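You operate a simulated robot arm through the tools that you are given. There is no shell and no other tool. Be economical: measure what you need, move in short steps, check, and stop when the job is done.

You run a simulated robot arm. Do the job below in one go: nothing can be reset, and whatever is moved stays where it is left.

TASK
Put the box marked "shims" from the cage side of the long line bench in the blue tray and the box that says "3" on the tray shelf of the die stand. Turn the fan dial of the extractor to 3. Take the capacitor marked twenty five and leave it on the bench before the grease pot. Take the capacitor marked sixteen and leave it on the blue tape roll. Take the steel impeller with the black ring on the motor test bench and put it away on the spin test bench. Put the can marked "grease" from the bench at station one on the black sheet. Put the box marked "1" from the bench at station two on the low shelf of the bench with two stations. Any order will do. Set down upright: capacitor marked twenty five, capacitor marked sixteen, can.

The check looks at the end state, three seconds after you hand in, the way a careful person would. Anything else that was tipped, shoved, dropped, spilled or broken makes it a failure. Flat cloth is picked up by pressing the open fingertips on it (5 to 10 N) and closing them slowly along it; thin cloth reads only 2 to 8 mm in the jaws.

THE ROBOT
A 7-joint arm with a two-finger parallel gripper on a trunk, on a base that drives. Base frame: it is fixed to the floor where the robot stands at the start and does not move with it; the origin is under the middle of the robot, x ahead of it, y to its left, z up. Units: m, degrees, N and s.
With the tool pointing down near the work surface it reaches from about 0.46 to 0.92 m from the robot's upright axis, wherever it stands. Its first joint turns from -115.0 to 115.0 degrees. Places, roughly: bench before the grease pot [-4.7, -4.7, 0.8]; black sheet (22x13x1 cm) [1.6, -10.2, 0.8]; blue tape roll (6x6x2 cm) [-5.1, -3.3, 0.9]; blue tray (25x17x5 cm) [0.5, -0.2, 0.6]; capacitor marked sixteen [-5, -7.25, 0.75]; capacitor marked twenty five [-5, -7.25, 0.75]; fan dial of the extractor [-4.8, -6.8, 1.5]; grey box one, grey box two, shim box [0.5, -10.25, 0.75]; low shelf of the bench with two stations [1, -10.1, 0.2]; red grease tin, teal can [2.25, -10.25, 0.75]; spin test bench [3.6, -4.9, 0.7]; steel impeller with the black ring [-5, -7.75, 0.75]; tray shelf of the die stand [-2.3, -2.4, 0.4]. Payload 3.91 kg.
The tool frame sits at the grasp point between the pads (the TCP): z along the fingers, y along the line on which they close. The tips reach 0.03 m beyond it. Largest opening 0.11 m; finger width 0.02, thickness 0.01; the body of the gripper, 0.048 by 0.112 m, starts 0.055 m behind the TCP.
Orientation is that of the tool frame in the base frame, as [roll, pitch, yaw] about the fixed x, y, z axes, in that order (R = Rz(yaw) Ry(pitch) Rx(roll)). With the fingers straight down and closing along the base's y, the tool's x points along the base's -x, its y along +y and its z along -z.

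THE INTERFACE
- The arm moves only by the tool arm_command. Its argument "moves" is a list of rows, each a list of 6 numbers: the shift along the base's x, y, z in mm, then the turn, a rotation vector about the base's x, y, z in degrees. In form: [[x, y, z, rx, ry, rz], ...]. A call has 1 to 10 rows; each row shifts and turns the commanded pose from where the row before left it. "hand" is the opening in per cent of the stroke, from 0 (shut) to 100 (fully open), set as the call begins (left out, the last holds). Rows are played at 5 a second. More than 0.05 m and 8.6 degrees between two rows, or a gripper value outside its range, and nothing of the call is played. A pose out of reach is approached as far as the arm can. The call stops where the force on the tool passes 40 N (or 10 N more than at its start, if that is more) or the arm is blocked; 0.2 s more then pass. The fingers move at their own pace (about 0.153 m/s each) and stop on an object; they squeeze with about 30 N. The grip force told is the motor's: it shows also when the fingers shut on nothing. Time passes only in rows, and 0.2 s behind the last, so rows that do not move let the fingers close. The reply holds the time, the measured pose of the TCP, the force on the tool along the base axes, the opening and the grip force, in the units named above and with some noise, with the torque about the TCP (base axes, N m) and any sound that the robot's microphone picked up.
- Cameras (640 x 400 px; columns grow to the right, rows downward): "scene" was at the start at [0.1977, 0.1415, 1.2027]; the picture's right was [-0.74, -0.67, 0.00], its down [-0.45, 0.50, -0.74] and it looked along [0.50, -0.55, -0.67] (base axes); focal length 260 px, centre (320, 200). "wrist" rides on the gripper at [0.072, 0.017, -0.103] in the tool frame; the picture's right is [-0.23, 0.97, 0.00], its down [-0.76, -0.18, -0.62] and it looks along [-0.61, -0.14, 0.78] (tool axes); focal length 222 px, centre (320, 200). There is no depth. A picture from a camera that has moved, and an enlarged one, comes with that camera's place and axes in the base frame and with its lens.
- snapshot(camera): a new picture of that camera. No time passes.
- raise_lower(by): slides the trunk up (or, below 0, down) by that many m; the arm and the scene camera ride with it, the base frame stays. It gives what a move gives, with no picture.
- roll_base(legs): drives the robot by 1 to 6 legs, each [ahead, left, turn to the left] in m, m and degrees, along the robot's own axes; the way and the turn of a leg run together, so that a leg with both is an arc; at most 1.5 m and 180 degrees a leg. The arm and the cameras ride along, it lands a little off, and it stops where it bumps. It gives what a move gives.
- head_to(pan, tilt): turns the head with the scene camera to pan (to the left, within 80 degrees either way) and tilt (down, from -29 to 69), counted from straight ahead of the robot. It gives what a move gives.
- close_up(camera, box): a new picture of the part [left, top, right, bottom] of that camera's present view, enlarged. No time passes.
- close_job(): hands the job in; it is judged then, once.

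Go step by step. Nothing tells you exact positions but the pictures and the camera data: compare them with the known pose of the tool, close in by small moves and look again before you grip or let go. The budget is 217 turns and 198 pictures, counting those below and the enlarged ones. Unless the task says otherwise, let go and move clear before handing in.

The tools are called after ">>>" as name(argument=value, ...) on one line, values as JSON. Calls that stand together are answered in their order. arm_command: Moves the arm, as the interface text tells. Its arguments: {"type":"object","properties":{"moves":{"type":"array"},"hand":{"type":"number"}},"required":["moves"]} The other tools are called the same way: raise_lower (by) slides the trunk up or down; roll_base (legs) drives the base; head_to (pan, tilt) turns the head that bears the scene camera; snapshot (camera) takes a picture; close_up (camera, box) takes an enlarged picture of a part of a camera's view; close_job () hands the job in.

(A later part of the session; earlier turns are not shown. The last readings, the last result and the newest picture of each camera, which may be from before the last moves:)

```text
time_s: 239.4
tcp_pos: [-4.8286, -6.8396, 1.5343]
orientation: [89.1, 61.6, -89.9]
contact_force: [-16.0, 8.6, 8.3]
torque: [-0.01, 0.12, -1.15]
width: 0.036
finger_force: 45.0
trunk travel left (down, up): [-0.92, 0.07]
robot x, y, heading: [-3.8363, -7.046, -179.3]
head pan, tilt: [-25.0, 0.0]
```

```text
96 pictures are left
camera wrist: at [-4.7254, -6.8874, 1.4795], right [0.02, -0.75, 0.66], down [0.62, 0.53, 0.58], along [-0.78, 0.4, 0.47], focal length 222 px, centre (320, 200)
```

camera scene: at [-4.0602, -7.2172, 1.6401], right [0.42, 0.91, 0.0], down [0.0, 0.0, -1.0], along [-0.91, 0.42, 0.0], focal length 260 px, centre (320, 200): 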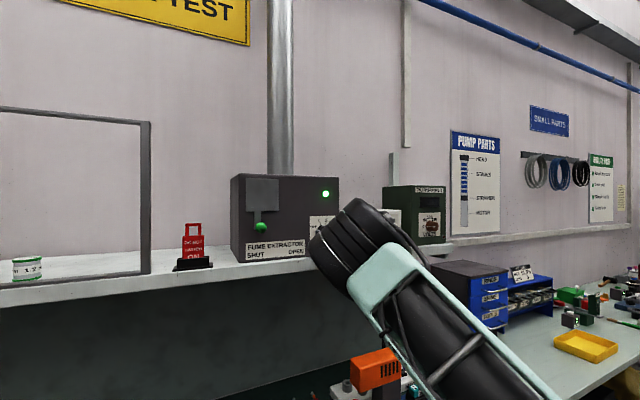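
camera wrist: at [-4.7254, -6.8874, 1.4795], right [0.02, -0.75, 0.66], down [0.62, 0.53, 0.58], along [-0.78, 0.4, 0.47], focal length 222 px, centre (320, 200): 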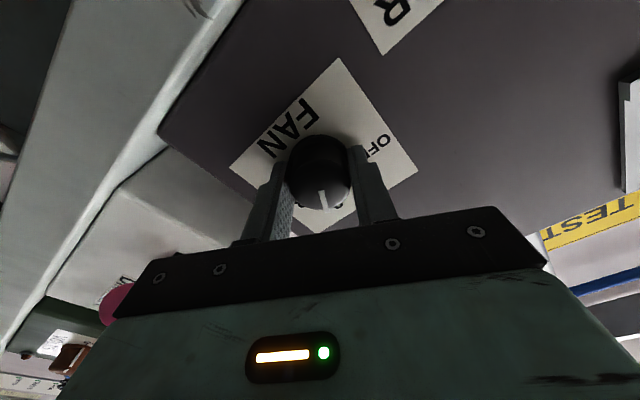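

>>> arm_command(moves=[[0, 0, 0, -8, 0, 0], [0, 0, 0, -8, 0, 0], [0, 0, 0, -8, 0, 0], [0, 0, 0, -8, 0, 0]])

>>> snapshot(camera="wrist")

>>> snapshot(camera="scene")

```text
time_s: 240.4
tcp_pos: [-4.8286, -6.8402, 1.5345]
orientation: [89.2, 29.7, -89.9]
contact_force: [-17.8, 5.2, 13.7]
torque: [0.02, -1.04, -0.55]
width: 0.0361
finger_force: 45.1
trunk travel left (down, up): [-0.92, 0.07]
robot x, y, heading: [-3.8353, -7.0495, -179.6]
head pan, tilt: [-25.0, 0.0]
```

```text
95 pictures are left
camera wrist: at [-4.7252, -6.9102, 1.5136], right [0.02, -0.28, 0.96], down [0.62, 0.76, 0.21], along [-0.79, 0.59, 0.19], focal length 222 px, centre (320, 200)
```

wrist: 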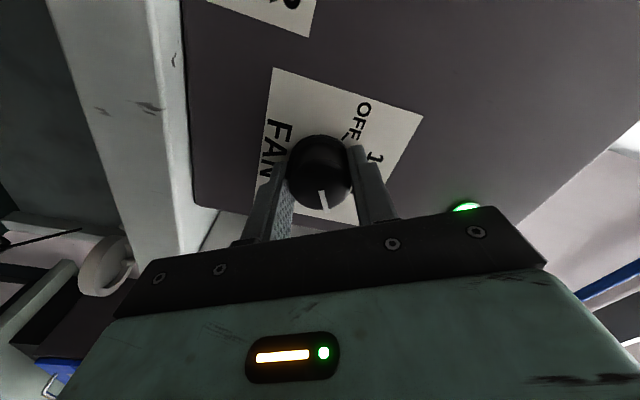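

```text
94 pictures are left
camera scene: at [-4.0603, -7.2179, 1.6399], right [0.42, 0.91, 0.0], down [0.0, 0.0, -1.0], along [-0.91, 0.42, 0.0], focal length 260 px, centre (320, 200)
```

scene: 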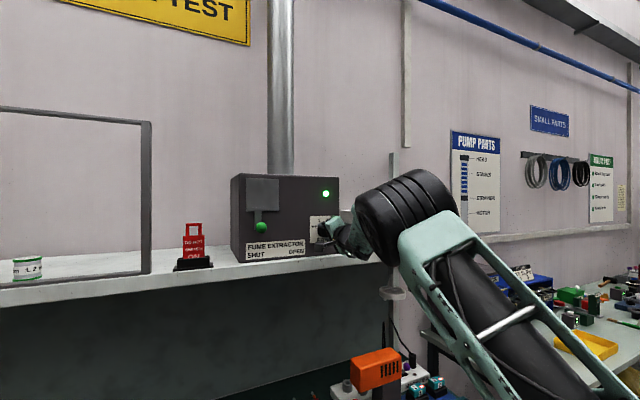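

>>> arm_command(moves=[[0, 0, 0, -6, 0, 0], [0, 0, 0, -6, 0, 0], [0, 0, 0, 0, 0, 0]])

>>> arm_command(moves=[[0, 0, 0, 0, 0, 0], [0, 0, 0, 0, 0, 0]], hand=65)

>>> arm_command(moves=[[20, 0, 0, 0, 0, 0], [30, 0, 0, 0, 0, 0], [40, 0, 0, 0, 0, 0], [40, 0, 0, 0, 0, 0]])

>>> snapshot(camera="wrist")

>>> close_up(camera="scene", box=[300, 180, 380, 260])

```text
time_s: 241.2
tcp_pos: [-4.8292, -6.8424, 1.5344]
orientation: [89.2, 17.8, -89.8]
contact_force: [-9.2, -2.4, 10.2]
torque: [0.4, -1.12, -0.17]
width: 0.0358
finger_force: 44.8
trunk travel left (down, up): [-0.92, 0.07]
robot x, y, heading: [-3.8366, -7.0462, -179.6]
head pan, tilt: [-25.0, 0.0]
```

```text
time_s: 241.8
tcp_pos: [-4.8281, -6.8401, 1.5344]
orientation: [89.3, 17.8, -89.9]
contact_force: [-0.2, 0.4, 1.1]
torque: [0.03, 0.0, -0.02]
width: 0.0713
finger_force: 0.1
trunk travel left (down, up): [-0.92, 0.07]
robot x, y, heading: [-3.8374, -7.0514, -179.5]
head pan, tilt: [-25.0, 0.0]
```

```text
time_s: 242.8
tcp_pos: [-4.6971, -6.8412, 1.5337]
orientation: [89.3, 17.7, -89.9]
contact_force: [-0.5, 0.0, 0.1]
torque: [0.01, 0.0, -0.02]
width: 0.0715
finger_force: 0.0
trunk travel left (down, up): [-0.92, 0.07]
robot x, y, heading: [-3.8364, -7.045, -179.4]
head pan, tilt: [-25.0, 0.0]
```

```text
93 pictures are left
camera wrist: at [-4.5941, -6.9147, 1.5268], right [0.01, -0.08, 1.0], down [0.62, 0.78, 0.06], along [-0.79, 0.62, 0.06], focal length 222 px, centre (320, 200)
```

wrist: 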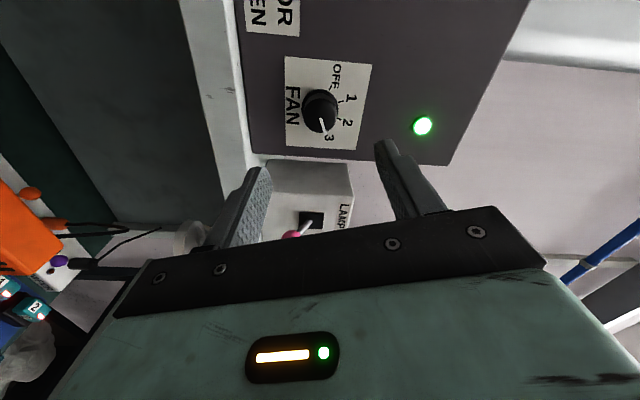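

```text
5.00 times, centred on (340, 220) of scene
camera zoom: at [-4.0599, -7.2184, 1.6399], right [0.42, 0.91, 0.0], down [0.0, 0.0, -1.0], along [-0.91, 0.42, 0.0], focal length 1300 px, centre (220, 100)
```

zoom: 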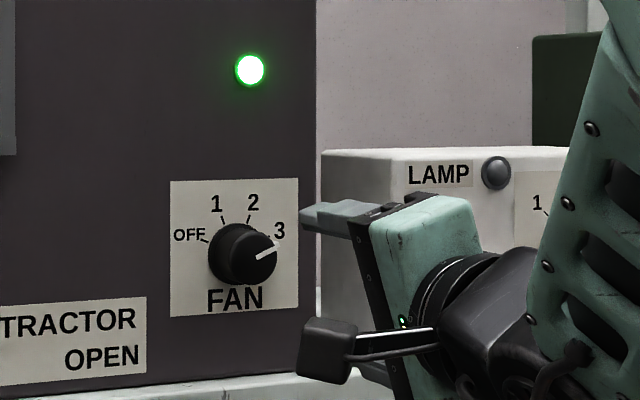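

The dial points at 3. I'll withdraw, unwind the wrist and tilt the tool back down.

>>> arm_command(moves=[[20, 0, 0, 8, 0, 0], [20, 0, 0, 8, 0, 0], [10, 0, 0, 8, 0, 0], [0, 0, 0, 8, 0, 0], [0, 0, 0, 8, 0, 0], [0, 0, 0, 8, 0, 0], [0, 0, 0, 8, 0, 0], [0, 0, 0, 8, 0, 0], [0, 0, 0, 8, 0, 0]])

>>> arm_command(moves=[[18, -5, -20, 0, -8.5, 0], [18, -5, -20, 0, -8.5, 0], [18, -5, -20, 0, -8.5, 0], [18, -5, -20, 0, -8.5, 0], [18, -5, -20, 0, -8.5, 0], [18, -5, -20, 0, -8.5, 0], [18, -5, -20, 0, -8.5, 0], [18, 0, -20, 0, -8.5, 0], [18, 0, -20, 0, -8.5, 0], [18, 0, -20, 0, -8.5, 0]])

>>> raise_lower(by=-0.3)

>>> snapshot(camera="scene")

```text
time_s: 244.8
tcp_pos: [-4.6465, -6.8402, 1.5346]
orientation: [149.4, 89.9, -29.7]
contact_force: [-0.7, 0.9, 0.9]
torque: [0.0, 0.04, 0.02]
width: 0.0716
finger_force: 0.1
trunk travel left (down, up): [-0.92, 0.07]
robot x, y, heading: [-3.836, -7.0458, -179.5]
head pan, tilt: [-25.0, 0.0]
```

```text
time_s: 247.0
tcp_pos: [-4.4697, -6.875, 1.3365]
orientation: [179.1, 4.8, -0.2]
contact_force: [1.1, 0.3, 0.9]
torque: [0.0, 0.01, 0.05]
width: 0.0716
finger_force: 0.0
trunk travel left (down, up): [-0.92, 0.07]
robot x, y, heading: [-3.8403, -7.0454, -179.2]
head pan, tilt: [-25.0, 0.0]
```

```text
time_s: 250.0
tcp_pos: [-4.4688, -6.875, 1.0352]
orientation: [179.1, 4.8, -0.2]
contact_force: [-0.3, -0.2, 0.0]
torque: [0.0, 0.0, -0.01]
width: 0.0716
finger_force: 0.0
trunk travel left (down, up): [-0.62, 0.37]
robot x, y, heading: [-3.8354, -7.0492, -179.3]
head pan, tilt: [-25.0, 0.0]
```

```text
91 pictures are left
camera scene: at [-4.0594, -7.2183, 1.34], right [0.42, 0.91, 0.0], down [0.0, 0.0, -1.0], along [-0.91, 0.42, 0.0], focal length 260 px, centre (320, 200)
```

scene: 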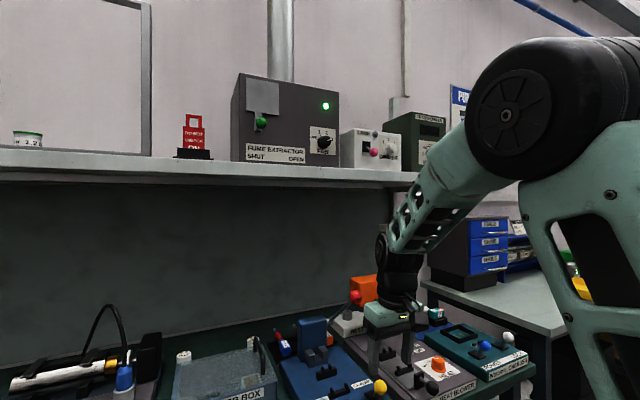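

Fan is on, set to 3. Now I'll move in for capacitor 16.

>>> roll_base(legs=[[0.0, 0.37, -0.5], [0.27, 0, 0]])

>>> arm_command(moves=[[-40, 0, -20, 0.9, -4.8, 0], [-40, 0, -20, 0, 0, 0], [-40, -10, -20, 0, 0, 0]], hand=55)

>>> snapshot(camera="wrist")

```text
time_s: 253.9
tcp_pos: [-4.7401, -7.2418, 1.0352]
orientation: [179.1, 4.9, -0.3]
contact_force: [-0.1, -0.7, -1.6]
torque: [0.03, -0.03, -0.01]
width: 0.0714
finger_force: 0.0
trunk travel left (down, up): [-0.62, 0.37]
robot x, y, heading: [-4.1114, -7.4138, -179.7]
head pan, tilt: [-25.0, 0.0]
```

```text
time_s: 254.7
tcp_pos: [-4.8636, -7.254, 0.9762]
orientation: [180.0, 0.2, -0.3]
contact_force: [-0.3, -0.1, 0.4]
torque: [0.0, 0.01, 0.0]
width: 0.0604
finger_force: 0.1
trunk travel left (down, up): [-0.62, 0.37]
robot x, y, heading: [-4.1101, -7.4175, -179.6]
head pan, tilt: [-25.0, 0.0]
```

```text
90 pictures are left
camera wrist: at [-4.7902, -7.2702, 1.0814], right [-0.23, -0.97, 0.0], down [-0.76, 0.18, 0.63], along [-0.61, 0.14, -0.78], focal length 222 px, centre (320, 200)
```

wrist: 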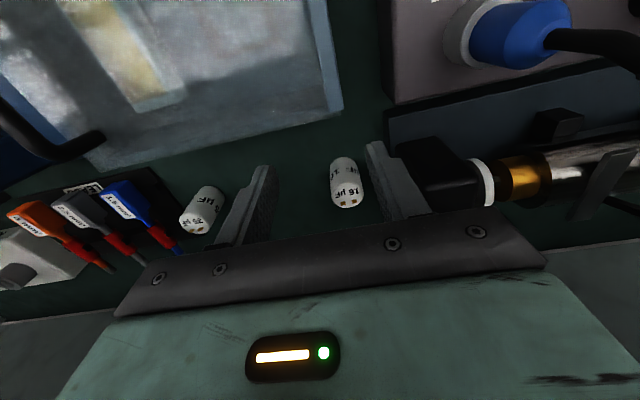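

>>> arm_command(moves=[[-45, -6, 0, 0, 0, 0], [-45, -5, 0, 0, 0, 0], [-17, -1, -35, 0, 0, 0], [0, 0, -30, 0, 0, 0]])

>>> snapshot(camera="wrist")

```text
time_s: 255.7
tcp_pos: [-4.9694, -7.2645, 0.9109]
orientation: [179.9, 0.2, -0.2]
contact_force: [0.6, 0.8, 1.0]
torque: [-0.01, 0.05, 0.04]
width: 0.0605
finger_force: 0.0
trunk travel left (down, up): [-0.62, 0.37]
robot x, y, heading: [-4.1108, -7.4116, -179.8]
head pan, tilt: [-25.0, 0.0]
```

```text
89 pictures are left
camera wrist: at [-4.8966, -7.2812, 1.0154], right [-0.23, -0.97, 0.0], down [-0.76, 0.18, 0.63], along [-0.61, 0.14, -0.78], focal length 222 px, centre (320, 200)
```

wrist: 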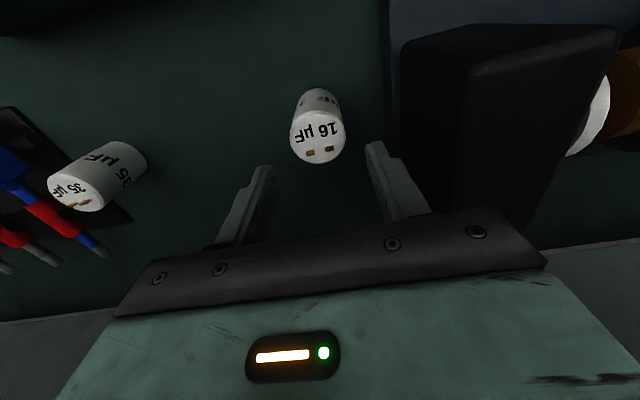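

>>> arm_command(moves=[[-3, 2, -40, 0, 0, 0], [0, 0, -38, 0, 0, 0]])

>>> arm_command(moves=[[0, 0, 0, 0, 0, 0], [0, 0, 0, 0, 0, 0], [0, 0, 0, 0, 0, 0]], hand=0)

>>> arm_command(moves=[[0, 0, 40, 0, 0, 0], [0, 0, 40, 0, 0, 0], [0, 0, 40, 0, 0, 0]])

>>> snapshot(camera="wrist")

```text
time_s: 256.3
tcp_pos: [-4.9714, -7.2609, 0.8335]
orientation: [-180.0, 0.1, -0.3]
contact_force: [-0.5, 0.8, 0.3]
torque: [0.03, -0.03, -0.02]
width: 0.0606
finger_force: 0.0
trunk travel left (down, up): [-0.62, 0.37]
robot x, y, heading: [-4.11, -7.4203, -179.7]
head pan, tilt: [-25.0, 0.0]
```

```text
time_s: 257.1
tcp_pos: [-4.9714, -7.2601, 0.8322]
orientation: [179.9, 0.1, -0.1]
contact_force: [0.1, -0.3, 0.3]
torque: [-0.03, 0.01, 0.02]
width: 0.0384
finger_force: 29.9
trunk travel left (down, up): [-0.62, 0.37]
robot x, y, heading: [-4.1128, -7.416, -179.9]
head pan, tilt: [-25.0, 0.0]
```

```text
time_s: 257.9
tcp_pos: [-4.9713, -7.2614, 0.9527]
orientation: [180.0, 0.1, -0.3]
contact_force: [-0.3, 0.0, -0.7]
torque: [-0.03, -0.01, -0.01]
width: 0.0383
finger_force: 30.0
trunk travel left (down, up): [-0.62, 0.37]
robot x, y, heading: [-4.1073, -7.4147, -179.5]
head pan, tilt: [-25.0, 0.0]
```

```text
88 pictures are left
camera wrist: at [-4.8992, -7.2797, 1.0579], right [-0.23, -0.97, 0.0], down [-0.76, 0.18, 0.62], along [-0.61, 0.14, -0.78], focal length 222 px, centre (320, 200)
```

wrist: 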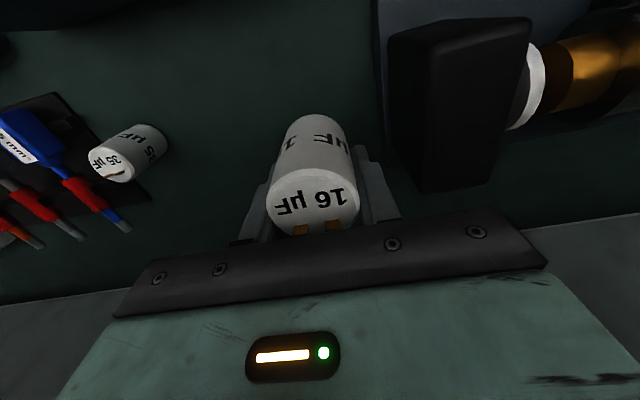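

Capacitor 16 is held. I'll back out and drive to the tape roll at about (-5.15, -3.3).

>>> arm_command(moves=[[45, 0, 15, 0, 0, 0], [45, 0, 0, 0, 0, 0], [45, 0, 0, 0, 0, 0], [45, 0, 0, 0, 0, 0], [45, 0, 0, 0, 0, 0], [20, 0, 0, 0, 0, 0]])

>>> roll_base(legs=[[-0.27, 0, -0.3], [0, -1.5, 0], [0, -1.5, 0], [0, -0.9, 0]])

>>> head_to(pan=-5, tilt=30)

>>> snapshot(camera="scene")

```text
time_s: 259.3
tcp_pos: [-4.7237, -7.2622, 0.9678]
orientation: [180.0, 0.1, -0.3]
contact_force: [-0.6, 0.1, -0.8]
torque: [0.02, 0.03, -0.02]
width: 0.0382
finger_force: 30.3
trunk travel left (down, up): [-0.62, 0.37]
robot x, y, heading: [-4.1087, -7.4164, -179.6]
head pan, tilt: [-25.0, 0.0]
```

```text
time_s: 279.7
tcp_pos: [-4.5404, -3.3567, 0.9672]
orientation: [-180.0, 0.1, 2.2]
contact_force: [-0.1, 0.0, -0.4]
torque: [0.02, 0.03, 0.0]
width: 0.038
finger_force: 29.9
trunk travel left (down, up): [-0.62, 0.37]
robot x, y, heading: [-3.9213, -3.4804, -177.3]
head pan, tilt: [-25.0, 0.0]
```

```text
time_s: 280.7
tcp_pos: [-4.5414, -3.3565, 0.9682]
orientation: [180.0, 0.2, 2.2]
contact_force: [-0.3, 0.2, -1.4]
torque: [0.0, 0.01, -0.01]
width: 0.0381
finger_force: 30.4
trunk travel left (down, up): [-0.62, 0.37]
robot x, y, heading: [-3.9207, -3.4826, -177.3]
head pan, tilt: [-5.0, 30.0]
```

```text
87 pictures are left
camera scene: at [-4.1431, -3.693, 1.2917], right [0.04, 1.0, 0.0], down [0.5, -0.02, -0.87], along [-0.87, 0.03, -0.5], focal length 260 px, centre (320, 200)
```

scene: 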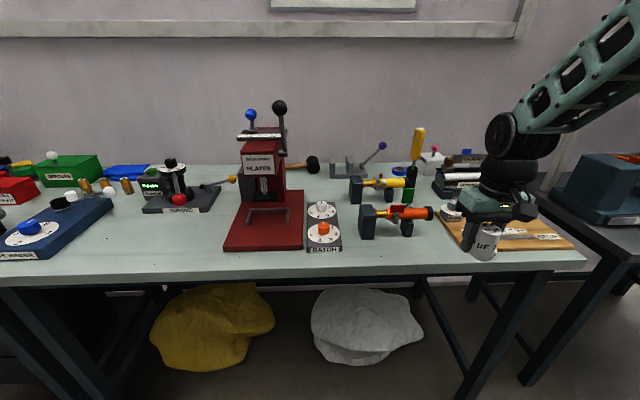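

>>> close_up(camera="scene", box=[320, 110, 520, 260])

>>> snapshot(camera="wrist")

```text
2.67 times, centred on (420, 185) of scene
camera zoom: at [-4.1431, -3.693, 1.2917], right [0.04, 1.0, 0.0], down [0.5, -0.02, -0.87], along [-0.87, 0.03, -0.5], focal length 693 px, centre (53, 240)
```

zoom: 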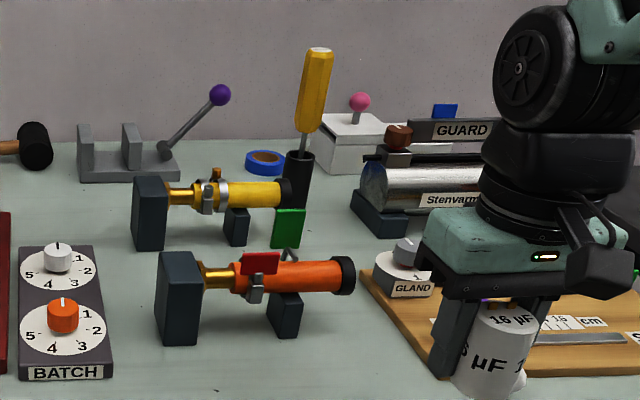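

```text
85 pictures are left
camera wrist: at [-4.4677, -3.37, 1.0729], right [-0.19, -0.98, 0.0], down [-0.77, 0.15, 0.62], along [-0.61, 0.12, -0.78], focal length 222 px, centre (320, 200)
```

wrist: 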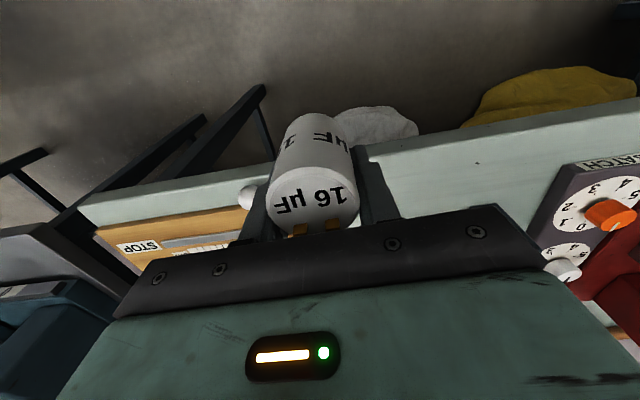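

The blue roll lies near (-5.15, -3.32) with a standing screwdriver just in front of it. I'll raise, turn the gripper so its camera is on the +y side, and drive in a little from the left.

>>> arm_command(moves=[[0, 0, 40, 0, 0, 8], [0, 0, 40, 0, 0, 8], [0, 0, 40, 0, 0, 8], [0, 0, 40, 0, 0, 8], [0, 0, 20, 0, 0, 8], [0, 0, 0, 0, 0, 8], [0, 0, 0, 0, 0, 8], [0, 0, 0, 0, 0, 8], [0, 0, 0, 0, 0, 8], [0, 0, 0, 0, 0, 8]])

>>> roll_base(legs=[[0, 0.1, -2.7], [0.35, 0, 0]])

>>> head_to(pan=-25, tilt=30)

>>> snapshot(camera="scene")

>>> snapshot(camera="wrist")

```text
time_s: 282.9
tcp_pos: [-4.542, -3.3556, 1.1477]
orientation: [179.9, 0.1, 82.3]
contact_force: [-0.6, 0.0, -2.0]
torque: [-0.05, -0.03, 0.0]
width: 0.038
finger_force: 30.0
trunk travel left (down, up): [-0.62, 0.37]
robot x, y, heading: [-3.9216, -3.4854, -177.4]
head pan, tilt: [-5.0, 30.0]
```

```text
time_s: 285.9
tcp_pos: [-4.8839, -3.4287, 1.1476]
orientation: [-179.9, 0.1, 79.6]
contact_force: [-0.6, -0.8, -0.9]
torque: [-0.02, -0.01, -0.03]
width: 0.0379
finger_force: 29.6
trunk travel left (down, up): [-0.62, 0.37]
robot x, y, heading: [-4.2735, -3.5831, -179.9]
head pan, tilt: [-5.0, 30.0]
```

```text
time_s: 286.8
tcp_pos: [-4.8845, -3.4295, 1.1484]
orientation: [180.0, 0.2, 79.6]
contact_force: [-0.3, 0.0, -0.7]
torque: [-0.04, -0.02, 0.02]
width: 0.0378
finger_force: 30.0
trunk travel left (down, up): [-0.62, 0.37]
robot x, y, heading: [-4.27, -3.5847, -179.9]
head pan, tilt: [-25.0, 30.0]
```

```text
84 pictures are left
camera scene: at [-4.4939, -3.7533, 1.2916], right [0.42, 0.91, 0.0], down [0.45, -0.21, -0.87], along [-0.79, 0.36, -0.5], focal length 260 px, centre (320, 200)
```

scene: 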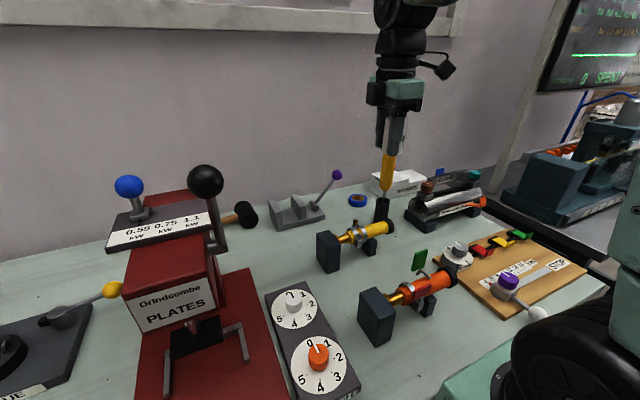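

```text
83 pictures are left
camera wrist: at [-4.8547, -3.3601, 1.253], right [0.92, -0.4, 0.0], down [-0.31, -0.72, 0.62], along [-0.25, -0.57, -0.78], focal length 222 px, centre (320, 200)
```

wrist: 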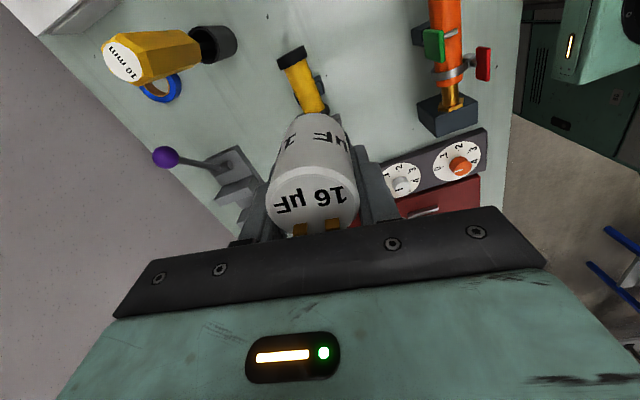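

The roll is at (-5.135, -3.322) and the screwdriver at about (-5.02, -3.31). I'll come in high and round the -y side.

>>> arm_command(moves=[[-45, 0, 0, 0, 0, 0], [-45, 0, 0, 0, 0, 0], [-45, 0, 0, 0, 0, 0], [-45, 5, 0, 0, 0, 0], [-45, 10, 0, 0, 0, 0], [-25, 30, 0, 0, 0, 0], [0, 45, 0, 0, 0, 0], [0, 18, 0, 0, 0, 0]])

>>> snapshot(camera="wrist")

>>> snapshot(camera="scene")

```text
time_s: 288.6
tcp_pos: [-5.1271, -3.3232, 1.1444]
orientation: [180.0, 0.1, 79.6]
contact_force: [-0.9, -0.1, 0.0]
torque: [0.03, 0.01, -0.01]
width: 0.0378
finger_force: 30.3
out of reach, approached as far as the arm can: row 8
trunk travel left (down, up): [-0.62, 0.37]
robot x, y, heading: [-4.2681, -3.5887, -179.7]
head pan, tilt: [-25.0, 30.0]
```

```text
82 pictures are left
camera wrist: at [-5.0983, -3.2549, 1.25], right [0.92, -0.4, 0.0], down [-0.31, -0.72, 0.62], along [-0.25, -0.57, -0.78], focal length 222 px, centre (320, 200)
```

wrist: 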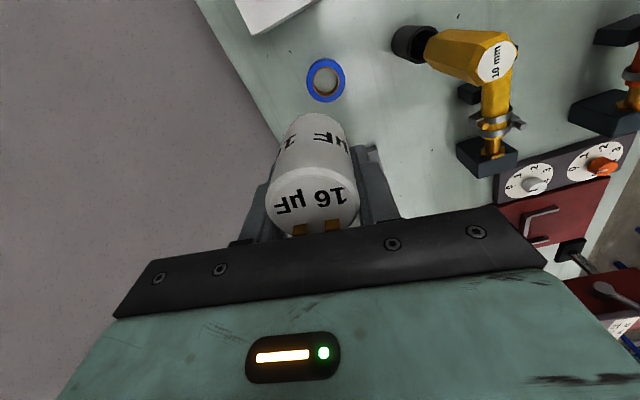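

```text
81 pictures are left
camera scene: at [-4.4939, -3.7535, 1.2915], right [0.42, 0.91, 0.0], down [0.45, -0.21, -0.87], along [-0.79, 0.36, -0.5], focal length 260 px, centre (320, 200)
```

scene: 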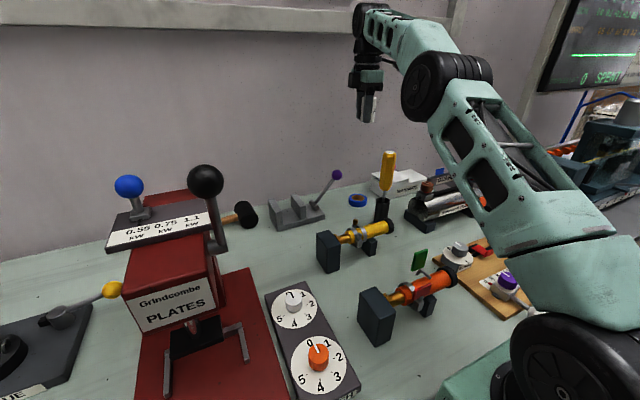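

Over the roll. I'll lower in stages, watching the screwdriver.

>>> arm_command(moves=[[0, 0, -40, 0, 0, 0], [0, 0, -40, 0, 0, 0], [0, 0, -40, 0, 0, 0], [0, 0, -35, 0, 0, 0]])

>>> snapshot(camera="wrist")

>>> snapshot(camera="scene")

```text
time_s: 289.6
tcp_pos: [-5.1261, -3.3218, 0.9908]
orientation: [-180.0, 0.1, 79.6]
contact_force: [0.4, 0.6, -0.6]
torque: [0.01, 0.04, 0.01]
width: 0.0378
finger_force: 30.1
trunk travel left (down, up): [-0.62, 0.37]
robot x, y, heading: [-4.2694, -3.5822, -180.0]
head pan, tilt: [-25.0, 30.0]
```

```text
80 pictures are left
camera wrist: at [-5.0954, -3.2531, 1.0952], right [0.92, -0.4, 0.0], down [-0.31, -0.72, 0.62], along [-0.25, -0.57, -0.78], focal length 222 px, centre (320, 200)
```

wrist: 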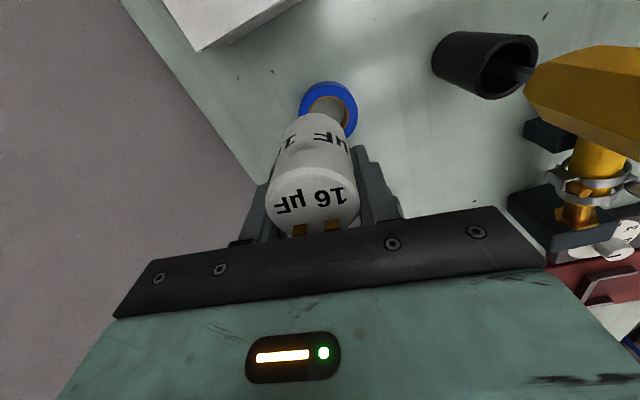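

```text
79 pictures are left
camera scene: at [-4.4937, -3.7533, 1.2916], right [0.42, 0.91, 0.0], down [0.45, -0.21, -0.87], along [-0.79, 0.36, -0.5], focal length 260 px, centre (320, 200)
```

scene: 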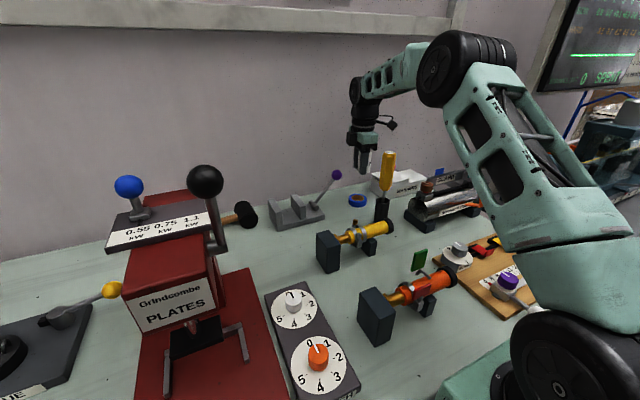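

>>> close_up(camera="wrist", box=[270, 60, 390, 150])

>>> close_up(camera="scene", box=[330, 140, 410, 230])

```text
4.44 times, centred on (330, 105) of wrist
camera zoom: at [-5.0954, -3.2531, 1.0952], right [0.92, -0.4, 0.0], down [-0.31, -0.72, 0.62], along [-0.25, -0.57, -0.78], focal length 987 px, centre (276, 622)
```

zoom: 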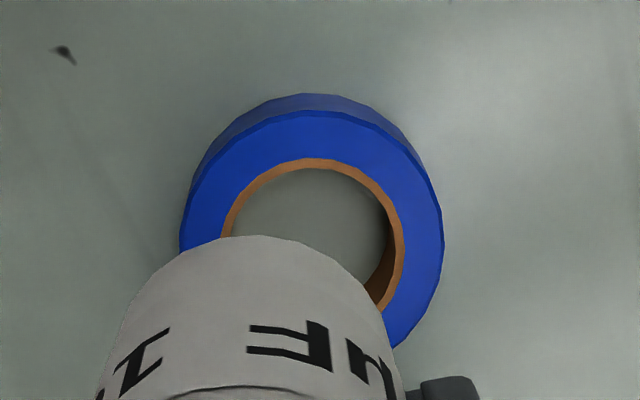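

```text
4.44 times, centred on (370, 185) of scene
camera zoom: at [-4.4937, -3.7533, 1.2916], right [0.42, 0.91, 0.0], down [0.45, -0.21, -0.87], along [-0.79, 0.36, -0.5], focal length 1156 px, centre (98, 267)
```

zoom: 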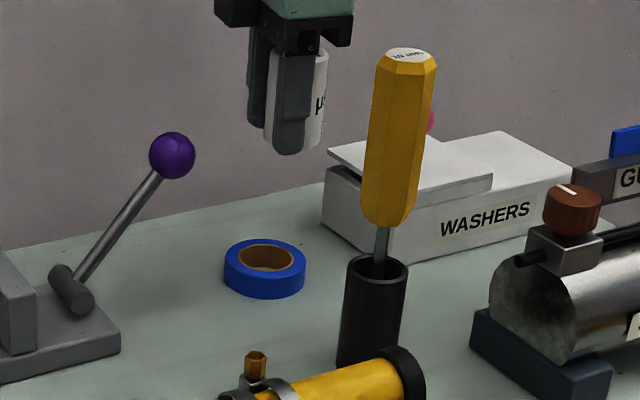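

The roll's hole is about as wide as the capacitor, so I'll set it about 13 mm off the roll's centre (-5.119, -3.329), at y -3.342, so that it rests on the ring.

>>> arm_command(moves=[[7, -20, 0, 0, 0, 0], [0, 0, -30, 0, 0, 0], [0, 0, -25, 0, 0, 0]])

>>> snapshot(camera="wrist")

>>> close_up(camera="scene", box=[330, 140, 410, 230])

```text
time_s: 290.4
tcp_pos: [-5.1189, -3.3435, 0.9371]
orientation: [-179.9, 0.1, 79.5]
contact_force: [0.0, 0.9, -0.4]
torque: [-0.02, 0.04, -0.03]
width: 0.0381
finger_force: 30.6
trunk travel left (down, up): [-0.62, 0.37]
robot x, y, heading: [-4.268, -3.5877, -180.0]
head pan, tilt: [-25.0, 30.0]
```

```text
76 pictures are left
camera wrist: at [-5.089, -3.2747, 1.0408], right [0.92, -0.4, 0.0], down [-0.31, -0.72, 0.62], along [-0.25, -0.57, -0.78], focal length 222 px, centre (320, 200)
```

wrist: 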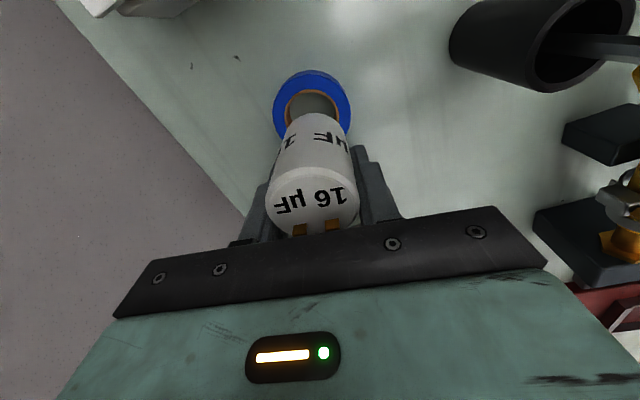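

```text
4.44 times, centred on (370, 185) of scene
camera zoom: at [-4.4938, -3.7533, 1.2916], right [0.42, 0.91, 0.0], down [0.45, -0.21, -0.87], along [-0.79, 0.36, -0.5], focal length 1156 px, centre (98, 267)
```

zoom: 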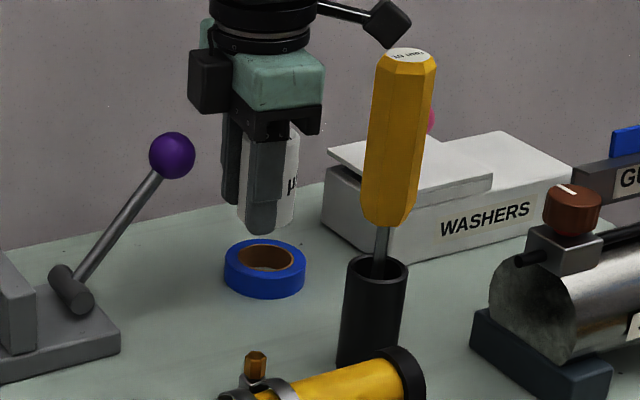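

>>> arm_command(moves=[[0, 2, -10, 0, 0, 0], [0, 0, -6, 0, 0, 0], [0, 0, -4, 0, 0, 0]])

>>> arm_command(moves=[[0, 0, -4, 0, 0, 0]])

>>> arm_command(moves=[[0, 0, -4, 0, 0, 0]])

>>> close_up(camera="scene", box=[330, 140, 410, 230])

```text
time_s: 291.1
tcp_pos: [-5.1183, -3.3408, 0.9159]
orientation: [180.0, 0.2, 79.6]
contact_force: [0.7, 0.3, -1.6]
torque: [0.03, -0.03, -0.03]
width: 0.0381
finger_force: 30.0
trunk travel left (down, up): [-0.62, 0.37]
robot x, y, heading: [-4.2695, -3.5861, -179.9]
head pan, tilt: [-25.0, 30.0]
```

```text
time_s: 291.6
tcp_pos: [-5.1186, -3.3414, 0.9118]
orientation: [179.9, 0.1, 79.6]
contact_force: [-0.5, -0.4, -0.7]
torque: [-0.01, 0.02, 0.0]
width: 0.0382
finger_force: 29.7
trunk travel left (down, up): [-0.62, 0.37]
robot x, y, heading: [-4.2692, -3.584, -179.9]
head pan, tilt: [-25.0, 30.0]
```

```text
time_s: 291.9
tcp_pos: [-5.1192, -3.3413, 0.9067]
orientation: [-179.9, 0.1, 79.6]
contact_force: [0.2, 0.4, -1.3]
torque: [-0.02, -0.04, -0.01]
width: 0.0379
finger_force: 29.9
trunk travel left (down, up): [-0.62, 0.37]
robot x, y, heading: [-4.2723, -3.5822, -180.0]
head pan, tilt: [-25.0, 30.0]
```

```text
4.44 times, centred on (370, 185) of scene
camera zoom: at [-4.4939, -3.7532, 1.2916], right [0.42, 0.91, 0.0], down [0.45, -0.21, -0.87], along [-0.79, 0.36, -0.5], focal length 1156 px, centre (98, 267)
```

zoom: 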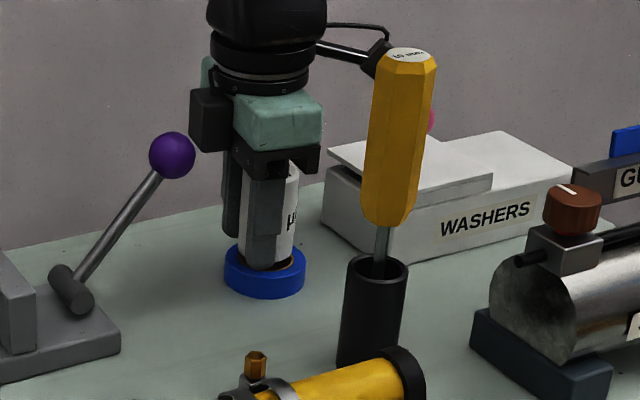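

>>> arm_command(moves=[[0, 0, -3, 0, 0, 0]])

>>> arm_command(moves=[[0, 0, -3, 0, 0, 0]])

>>> close_up(camera="scene", box=[330, 140, 410, 230])

```text
time_s: 292.4
tcp_pos: [-5.1189, -3.3411, 0.9047]
orientation: [180.0, 0.2, 79.7]
contact_force: [-0.8, 0.1, 0.3]
torque: [-0.04, 0.0, 0.04]
width: 0.0378
finger_force: 30.3
trunk travel left (down, up): [-0.62, 0.37]
robot x, y, heading: [-4.2695, -3.5822, -179.8]
head pan, tilt: [-25.0, 30.0]
```

```text
time_s: 292.8
tcp_pos: [-5.1207, -3.341, 0.9012]
orientation: [180.0, 0.2, 79.6]
contact_force: [-0.9, 0.8, -1.0]
torque: [-0.01, 0.0, 0.01]
width: 0.0379
finger_force: 30.2
trunk travel left (down, up): [-0.62, 0.37]
robot x, y, heading: [-4.2679, -3.5847, -179.7]
head pan, tilt: [-25.0, 30.0]
```

```text
4.44 times, centred on (370, 185) of scene
camera zoom: at [-4.4939, -3.7532, 1.2916], right [0.42, 0.91, 0.0], down [0.45, -0.21, -0.87], along [-0.79, 0.36, -0.5], focal length 1156 px, centre (98, 267)
```

zoom: 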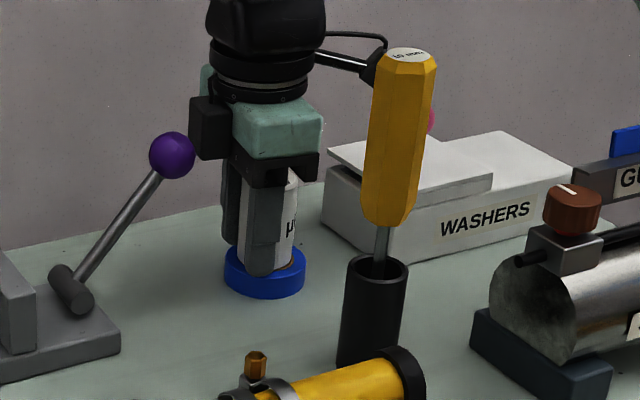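

>>> arm_command(moves=[[0, 1, -3, 0, 0, 0]])

>>> arm_command(moves=[[0, 0, -3, 0, 0, 0]])

>>> close_up(camera="scene", box=[340, 150, 390, 215])

>>> close_up(camera="wrist", box=[200, 40, 440, 240])

```text
time_s: 293.1
tcp_pos: [-5.1192, -3.3405, 0.9014]
orientation: [-179.8, 0.1, 79.6]
contact_force: [1.7, -2.7, 11.0]
torque: [0.04, -0.15, -0.05]
width: 0.0379
finger_force: 29.4
trunk travel left (down, up): [-0.62, 0.37]
robot x, y, heading: [-4.2704, -3.5839, -179.9]
head pan, tilt: [-25.0, 30.0]
```

```text
time_s: 293.6
tcp_pos: [-5.1187, -3.34, 0.8997]
orientation: [-179.6, 0.1, 79.6]
contact_force: [1.6, -4.9, 25.0]
torque: [0.19, -0.18, -0.04]
width: 0.0382
finger_force: 29.5
trunk travel left (down, up): [-0.62, 0.37]
robot x, y, heading: [-4.2726, -3.5857, -179.7]
head pan, tilt: [-25.0, 30.0]
```

```text
6.15 times, centred on (365, 182) of scene
camera zoom: at [-4.4927, -3.7538, 1.2921], right [0.42, 0.91, 0.0], down [0.45, -0.21, -0.87], along [-0.79, 0.36, -0.5], focal length 1600 px, centre (43, 308)
```

zoom: 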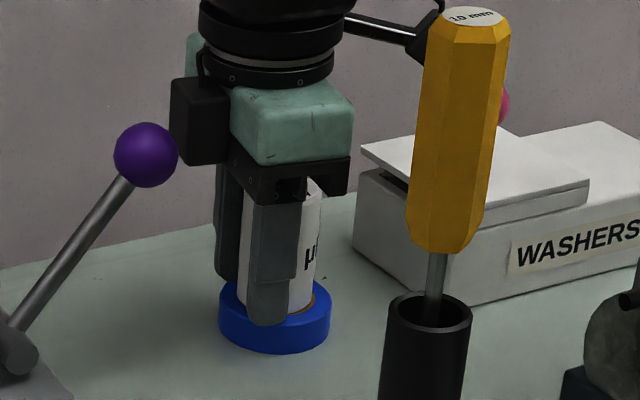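

```text
2.00 times, centred on (320, 140) of wrist
camera zoom: at [-5.0895, -3.2718, 1.0042], right [0.92, -0.4, -0.01], down [-0.31, -0.72, 0.63], along [-0.25, -0.57, -0.78], focal length 444 px, centre (320, 320)
```

zoom: 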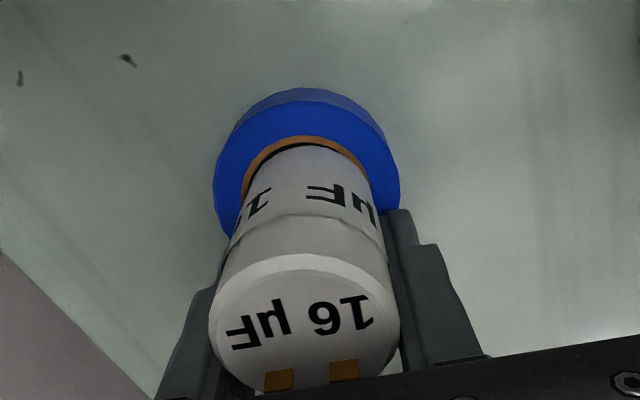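

The capacitor seems nearly centred over the hole (it sits a few mm off in the grip), so I'll lift slightly and shift 9 mm towards -y, then lower again.

>>> arm_command(moves=[[0, 0, 10, 0, 0, 0], [0, -9, 0, -0.4, 0, 0], [0, 0, -5, 0, 0, 0]])

>>> close_up(camera="wrist", box=[200, 40, 440, 240])

>>> close_up(camera="scene", box=[340, 150, 390, 215])

```text
time_s: 294.4
tcp_pos: [-5.1189, -3.3493, 0.9006]
orientation: [179.9, 0.6, 79.6]
contact_force: [1.3, 1.0, -2.0]
torque: [-0.02, 0.02, 0.02]
width: 0.0378
finger_force: 30.0
trunk travel left (down, up): [-0.62, 0.37]
robot x, y, heading: [-4.2682, -3.5891, -180.0]
head pan, tilt: [-25.0, 30.0]
```

```text
2.00 times, centred on (320, 140) of wrist
camera zoom: at [-5.09, -3.2795, 1.005], right [0.92, -0.4, 0.0], down [-0.31, -0.71, 0.63], along [-0.25, -0.58, -0.78], focal length 444 px, centre (320, 320)
```

zoom: 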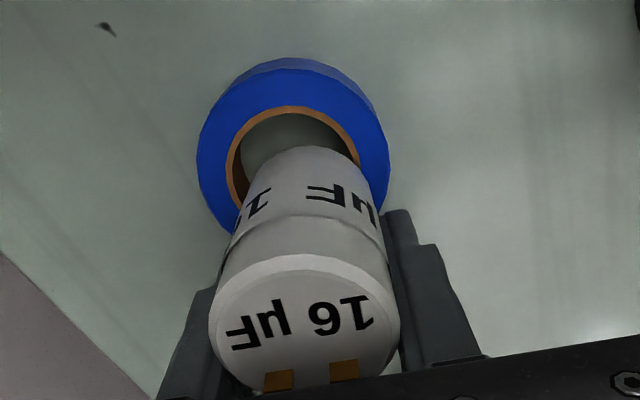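

```text
6.15 times, centred on (365, 182) of scene
camera zoom: at [-4.494, -3.7531, 1.2915], right [0.42, 0.91, 0.0], down [0.45, -0.21, -0.87], along [-0.79, 0.36, -0.5], focal length 1600 px, centre (43, 308)
```

zoom: 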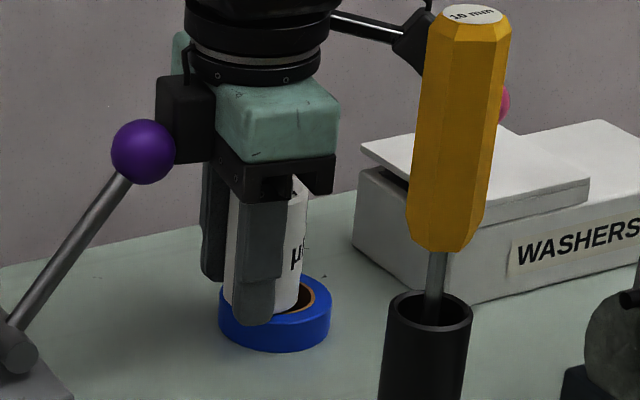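

Now it is clearly offset onto the ring. I'll lower to contact and release.

>>> arm_command(moves=[[0, 1, -3, 0, -0.4, 0]])

>>> arm_command(moves=[[0, 0, -2, 0, 0, 0]])

>>> close_up(camera="scene", box=[340, 150, 390, 215])

```text
time_s: 294.8
tcp_pos: [-5.1202, -3.3492, 0.9005]
orientation: [179.6, 0.5, 79.6]
contact_force: [-0.4, -2.5, 7.7]
torque: [0.13, 0.02, -0.01]
width: 0.0376
finger_force: 29.9
trunk travel left (down, up): [-0.62, 0.37]
robot x, y, heading: [-4.2693, -3.587, -180.2]
head pan, tilt: [-25.0, 30.0]
```

```text
time_s: 295.1
tcp_pos: [-5.1203, -3.3485, 0.9002]
orientation: [179.8, 0.3, 79.6]
contact_force: [-0.8, -3.2, 20.1]
torque: [0.34, -0.01, 0.0]
width: 0.0375
finger_force: 29.9
trunk travel left (down, up): [-0.62, 0.37]
robot x, y, heading: [-4.2712, -3.5832, -179.8]
head pan, tilt: [-25.0, 30.0]
```

```text
6.15 times, centred on (365, 182) of scene
camera zoom: at [-4.493, -3.7537, 1.292], right [0.42, 0.91, 0.0], down [0.45, -0.21, -0.87], along [-0.79, 0.36, -0.5], focal length 1600 px, centre (43, 308)
```

zoom: 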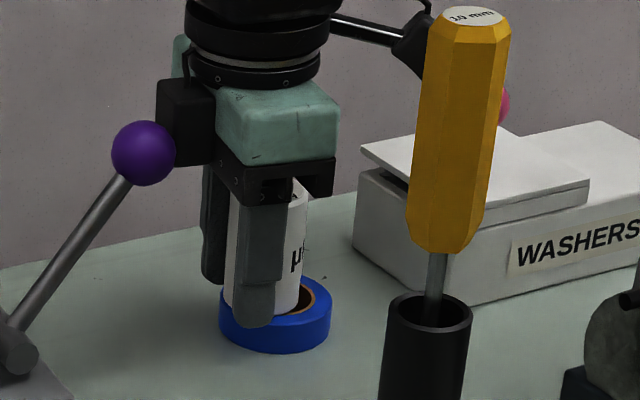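

>>> arm_command(moves=[[0, 0, 2, 0, 0, 0]])

>>> arm_command(moves=[[0, 0, 0, 0, 0, 0], [0, 0, 0, 0, 0, 0]], hand=55)

>>> close_up(camera="wrist", box=[200, 40, 440, 240])

>>> arm_command(moves=[[0, 0, 25, 0, 0, 0], [0, 0, 40, 0, 0, 0], [0, 0, 40, 0, 0, 0], [0, 0, 40, 0, 0, 0], [0, 0, 40, 0, 0, 0], [0, 0, 40, 0, 0, 0]])

>>> snapshot(camera="scene")

>>> close_up(camera="scene", box=[340, 150, 390, 215])

```text
time_s: 295.6
tcp_pos: [-5.1193, -3.3478, 0.8997]
orientation: [179.8, 0.5, 79.6]
contact_force: [-5.3, -2.6, 17.4]
torque: [0.3, 0.17, 0.15]
width: 0.0379
finger_force: 29.7
trunk travel left (down, up): [-0.62, 0.37]
robot x, y, heading: [-4.2698, -3.5832, -179.8]
head pan, tilt: [-25.0, 30.0]
```

```text
time_s: 296.1
tcp_pos: [-5.1179, -3.3475, 0.8992]
orientation: [179.6, 0.4, 79.5]
contact_force: [4.9, -0.7, 15.7]
torque: [0.2, 0.35, -0.01]
width: 0.0584
finger_force: 0.0
trunk travel left (down, up): [-0.62, 0.37]
robot x, y, heading: [-4.2686, -3.5841, -179.9]
head pan, tilt: [-25.0, 30.0]
```

```text
2.00 times, centred on (320, 140) of wrist
camera zoom: at [-5.0895, -3.278, 1.0034], right [0.92, -0.4, 0.01], down [-0.32, -0.71, 0.63], along [-0.24, -0.58, -0.78], focal length 444 px, centre (320, 320)
```

zoom: 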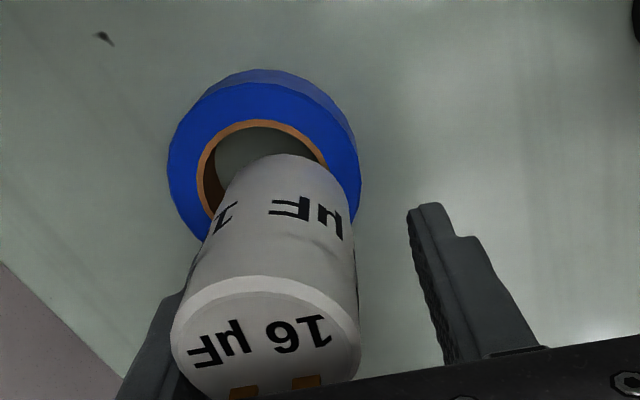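

```text
time_s: 297.6
tcp_pos: [-5.1195, -3.3495, 1.1241]
orientation: [179.4, 0.4, 79.5]
contact_force: [0.2, 0.4, -0.3]
torque: [-0.04, -0.02, -0.01]
width: 0.0606
finger_force: 0.1
trunk travel left (down, up): [-0.62, 0.37]
robot x, y, heading: [-4.2666, -3.5824, -180.0]
head pan, tilt: [-25.0, 30.0]
```

```text
66 pictures are left
camera scene: at [-4.4941, -3.7532, 1.2915], right [0.42, 0.91, 0.0], down [0.45, -0.21, -0.87], along [-0.79, 0.36, -0.5], focal length 260 px, centre (320, 200)
```

scene: 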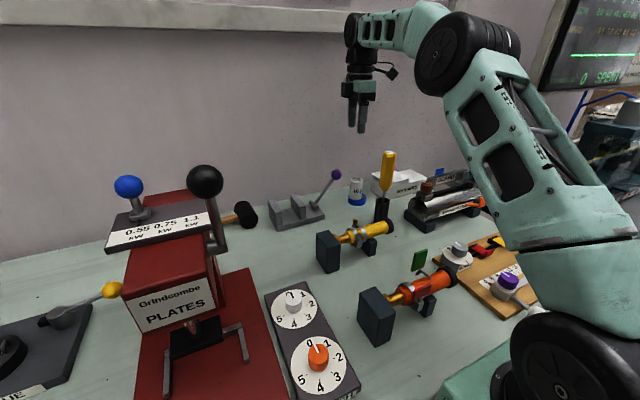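

```text
6.15 times, centred on (365, 182) of scene
camera zoom: at [-4.4941, -3.7532, 1.2915], right [0.42, 0.91, 0.0], down [0.45, -0.21, -0.87], along [-0.79, 0.36, -0.5], focal length 1600 px, centre (43, 308)
```

zoom: 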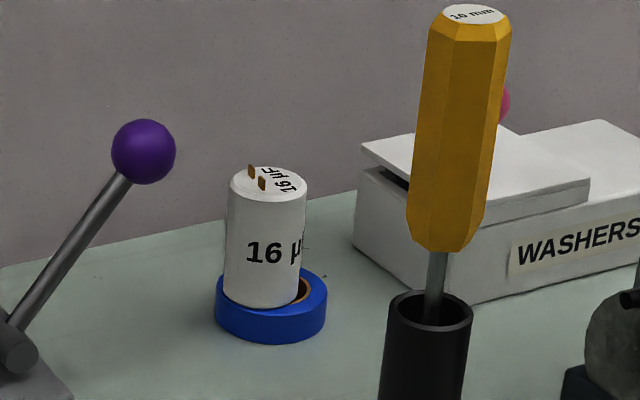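

Capacitor 16 stands upright on the tape roll. Now the impeller near (-5, -7.75): I'll retreat and drive back there.

>>> arm_command(moves=[[10, -30, 0, 0, 0, 0], [45, -10, 0, 0, 0, 0], [45, 0, 0, 0, 0, 0], [45, 0, 0, 0, 0, 0], [45, 0, 0, 0, 0, 0], [45, 0, 0, 0, 0, 0], [45, 0, 0, 0, 0, 0]])

>>> roll_base(legs=[[-0.38, 0, 0], [0, 1.5, 0], [0, 1.5, 0], [0, 1.2, 0]])

>>> head_to(pan=0, tilt=30)

>>> snapshot(camera="scene")

```text
time_s: 299.1
tcp_pos: [-4.8395, -3.386, 1.1244]
orientation: [179.5, 0.5, 79.5]
contact_force: [-0.1, -0.1, -0.4]
torque: [-0.01, -0.02, -0.01]
width: 0.0602
finger_force: 0.0
trunk travel left (down, up): [-0.62, 0.37]
robot x, y, heading: [-4.2683, -3.5839, -180.1]
head pan, tilt: [-25.0, 30.0]
```

```text
time_s: 321.3
tcp_pos: [-4.4715, -7.5812, 1.1249]
orientation: [179.5, 0.5, 79.5]
contact_force: [-0.5, 0.3, 0.1]
torque: [-0.01, 0.0, 0.04]
width: 0.0606
finger_force: 0.0
trunk travel left (down, up): [-0.62, 0.37]
robot x, y, heading: [-3.9035, -7.7823, -180.3]
head pan, tilt: [-25.0, 30.0]
```

```text
time_s: 322.2
tcp_pos: [-4.471, -7.5802, 1.1233]
orientation: [179.6, 0.4, 79.4]
contact_force: [0.1, -1.0, 0.5]
torque: [-0.01, 0.02, -0.03]
width: 0.0604
finger_force: 0.0
trunk travel left (down, up): [-0.62, 0.37]
robot x, y, heading: [-3.9005, -7.7855, -180.0]
head pan, tilt: [0.0, 30.0]
```

```text
64 pictures are left
camera scene: at [-4.1345, -7.9871, 1.2916], right [0.0, 1.0, 0.0], down [0.5, 0.0, -0.87], along [-0.87, 0.0, -0.5], focal length 260 px, centre (320, 200)
```

scene: 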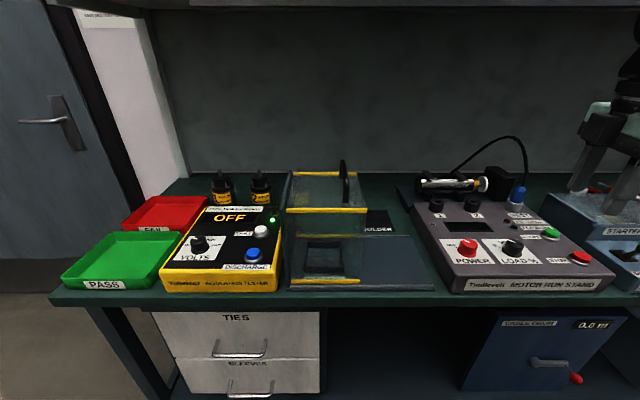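

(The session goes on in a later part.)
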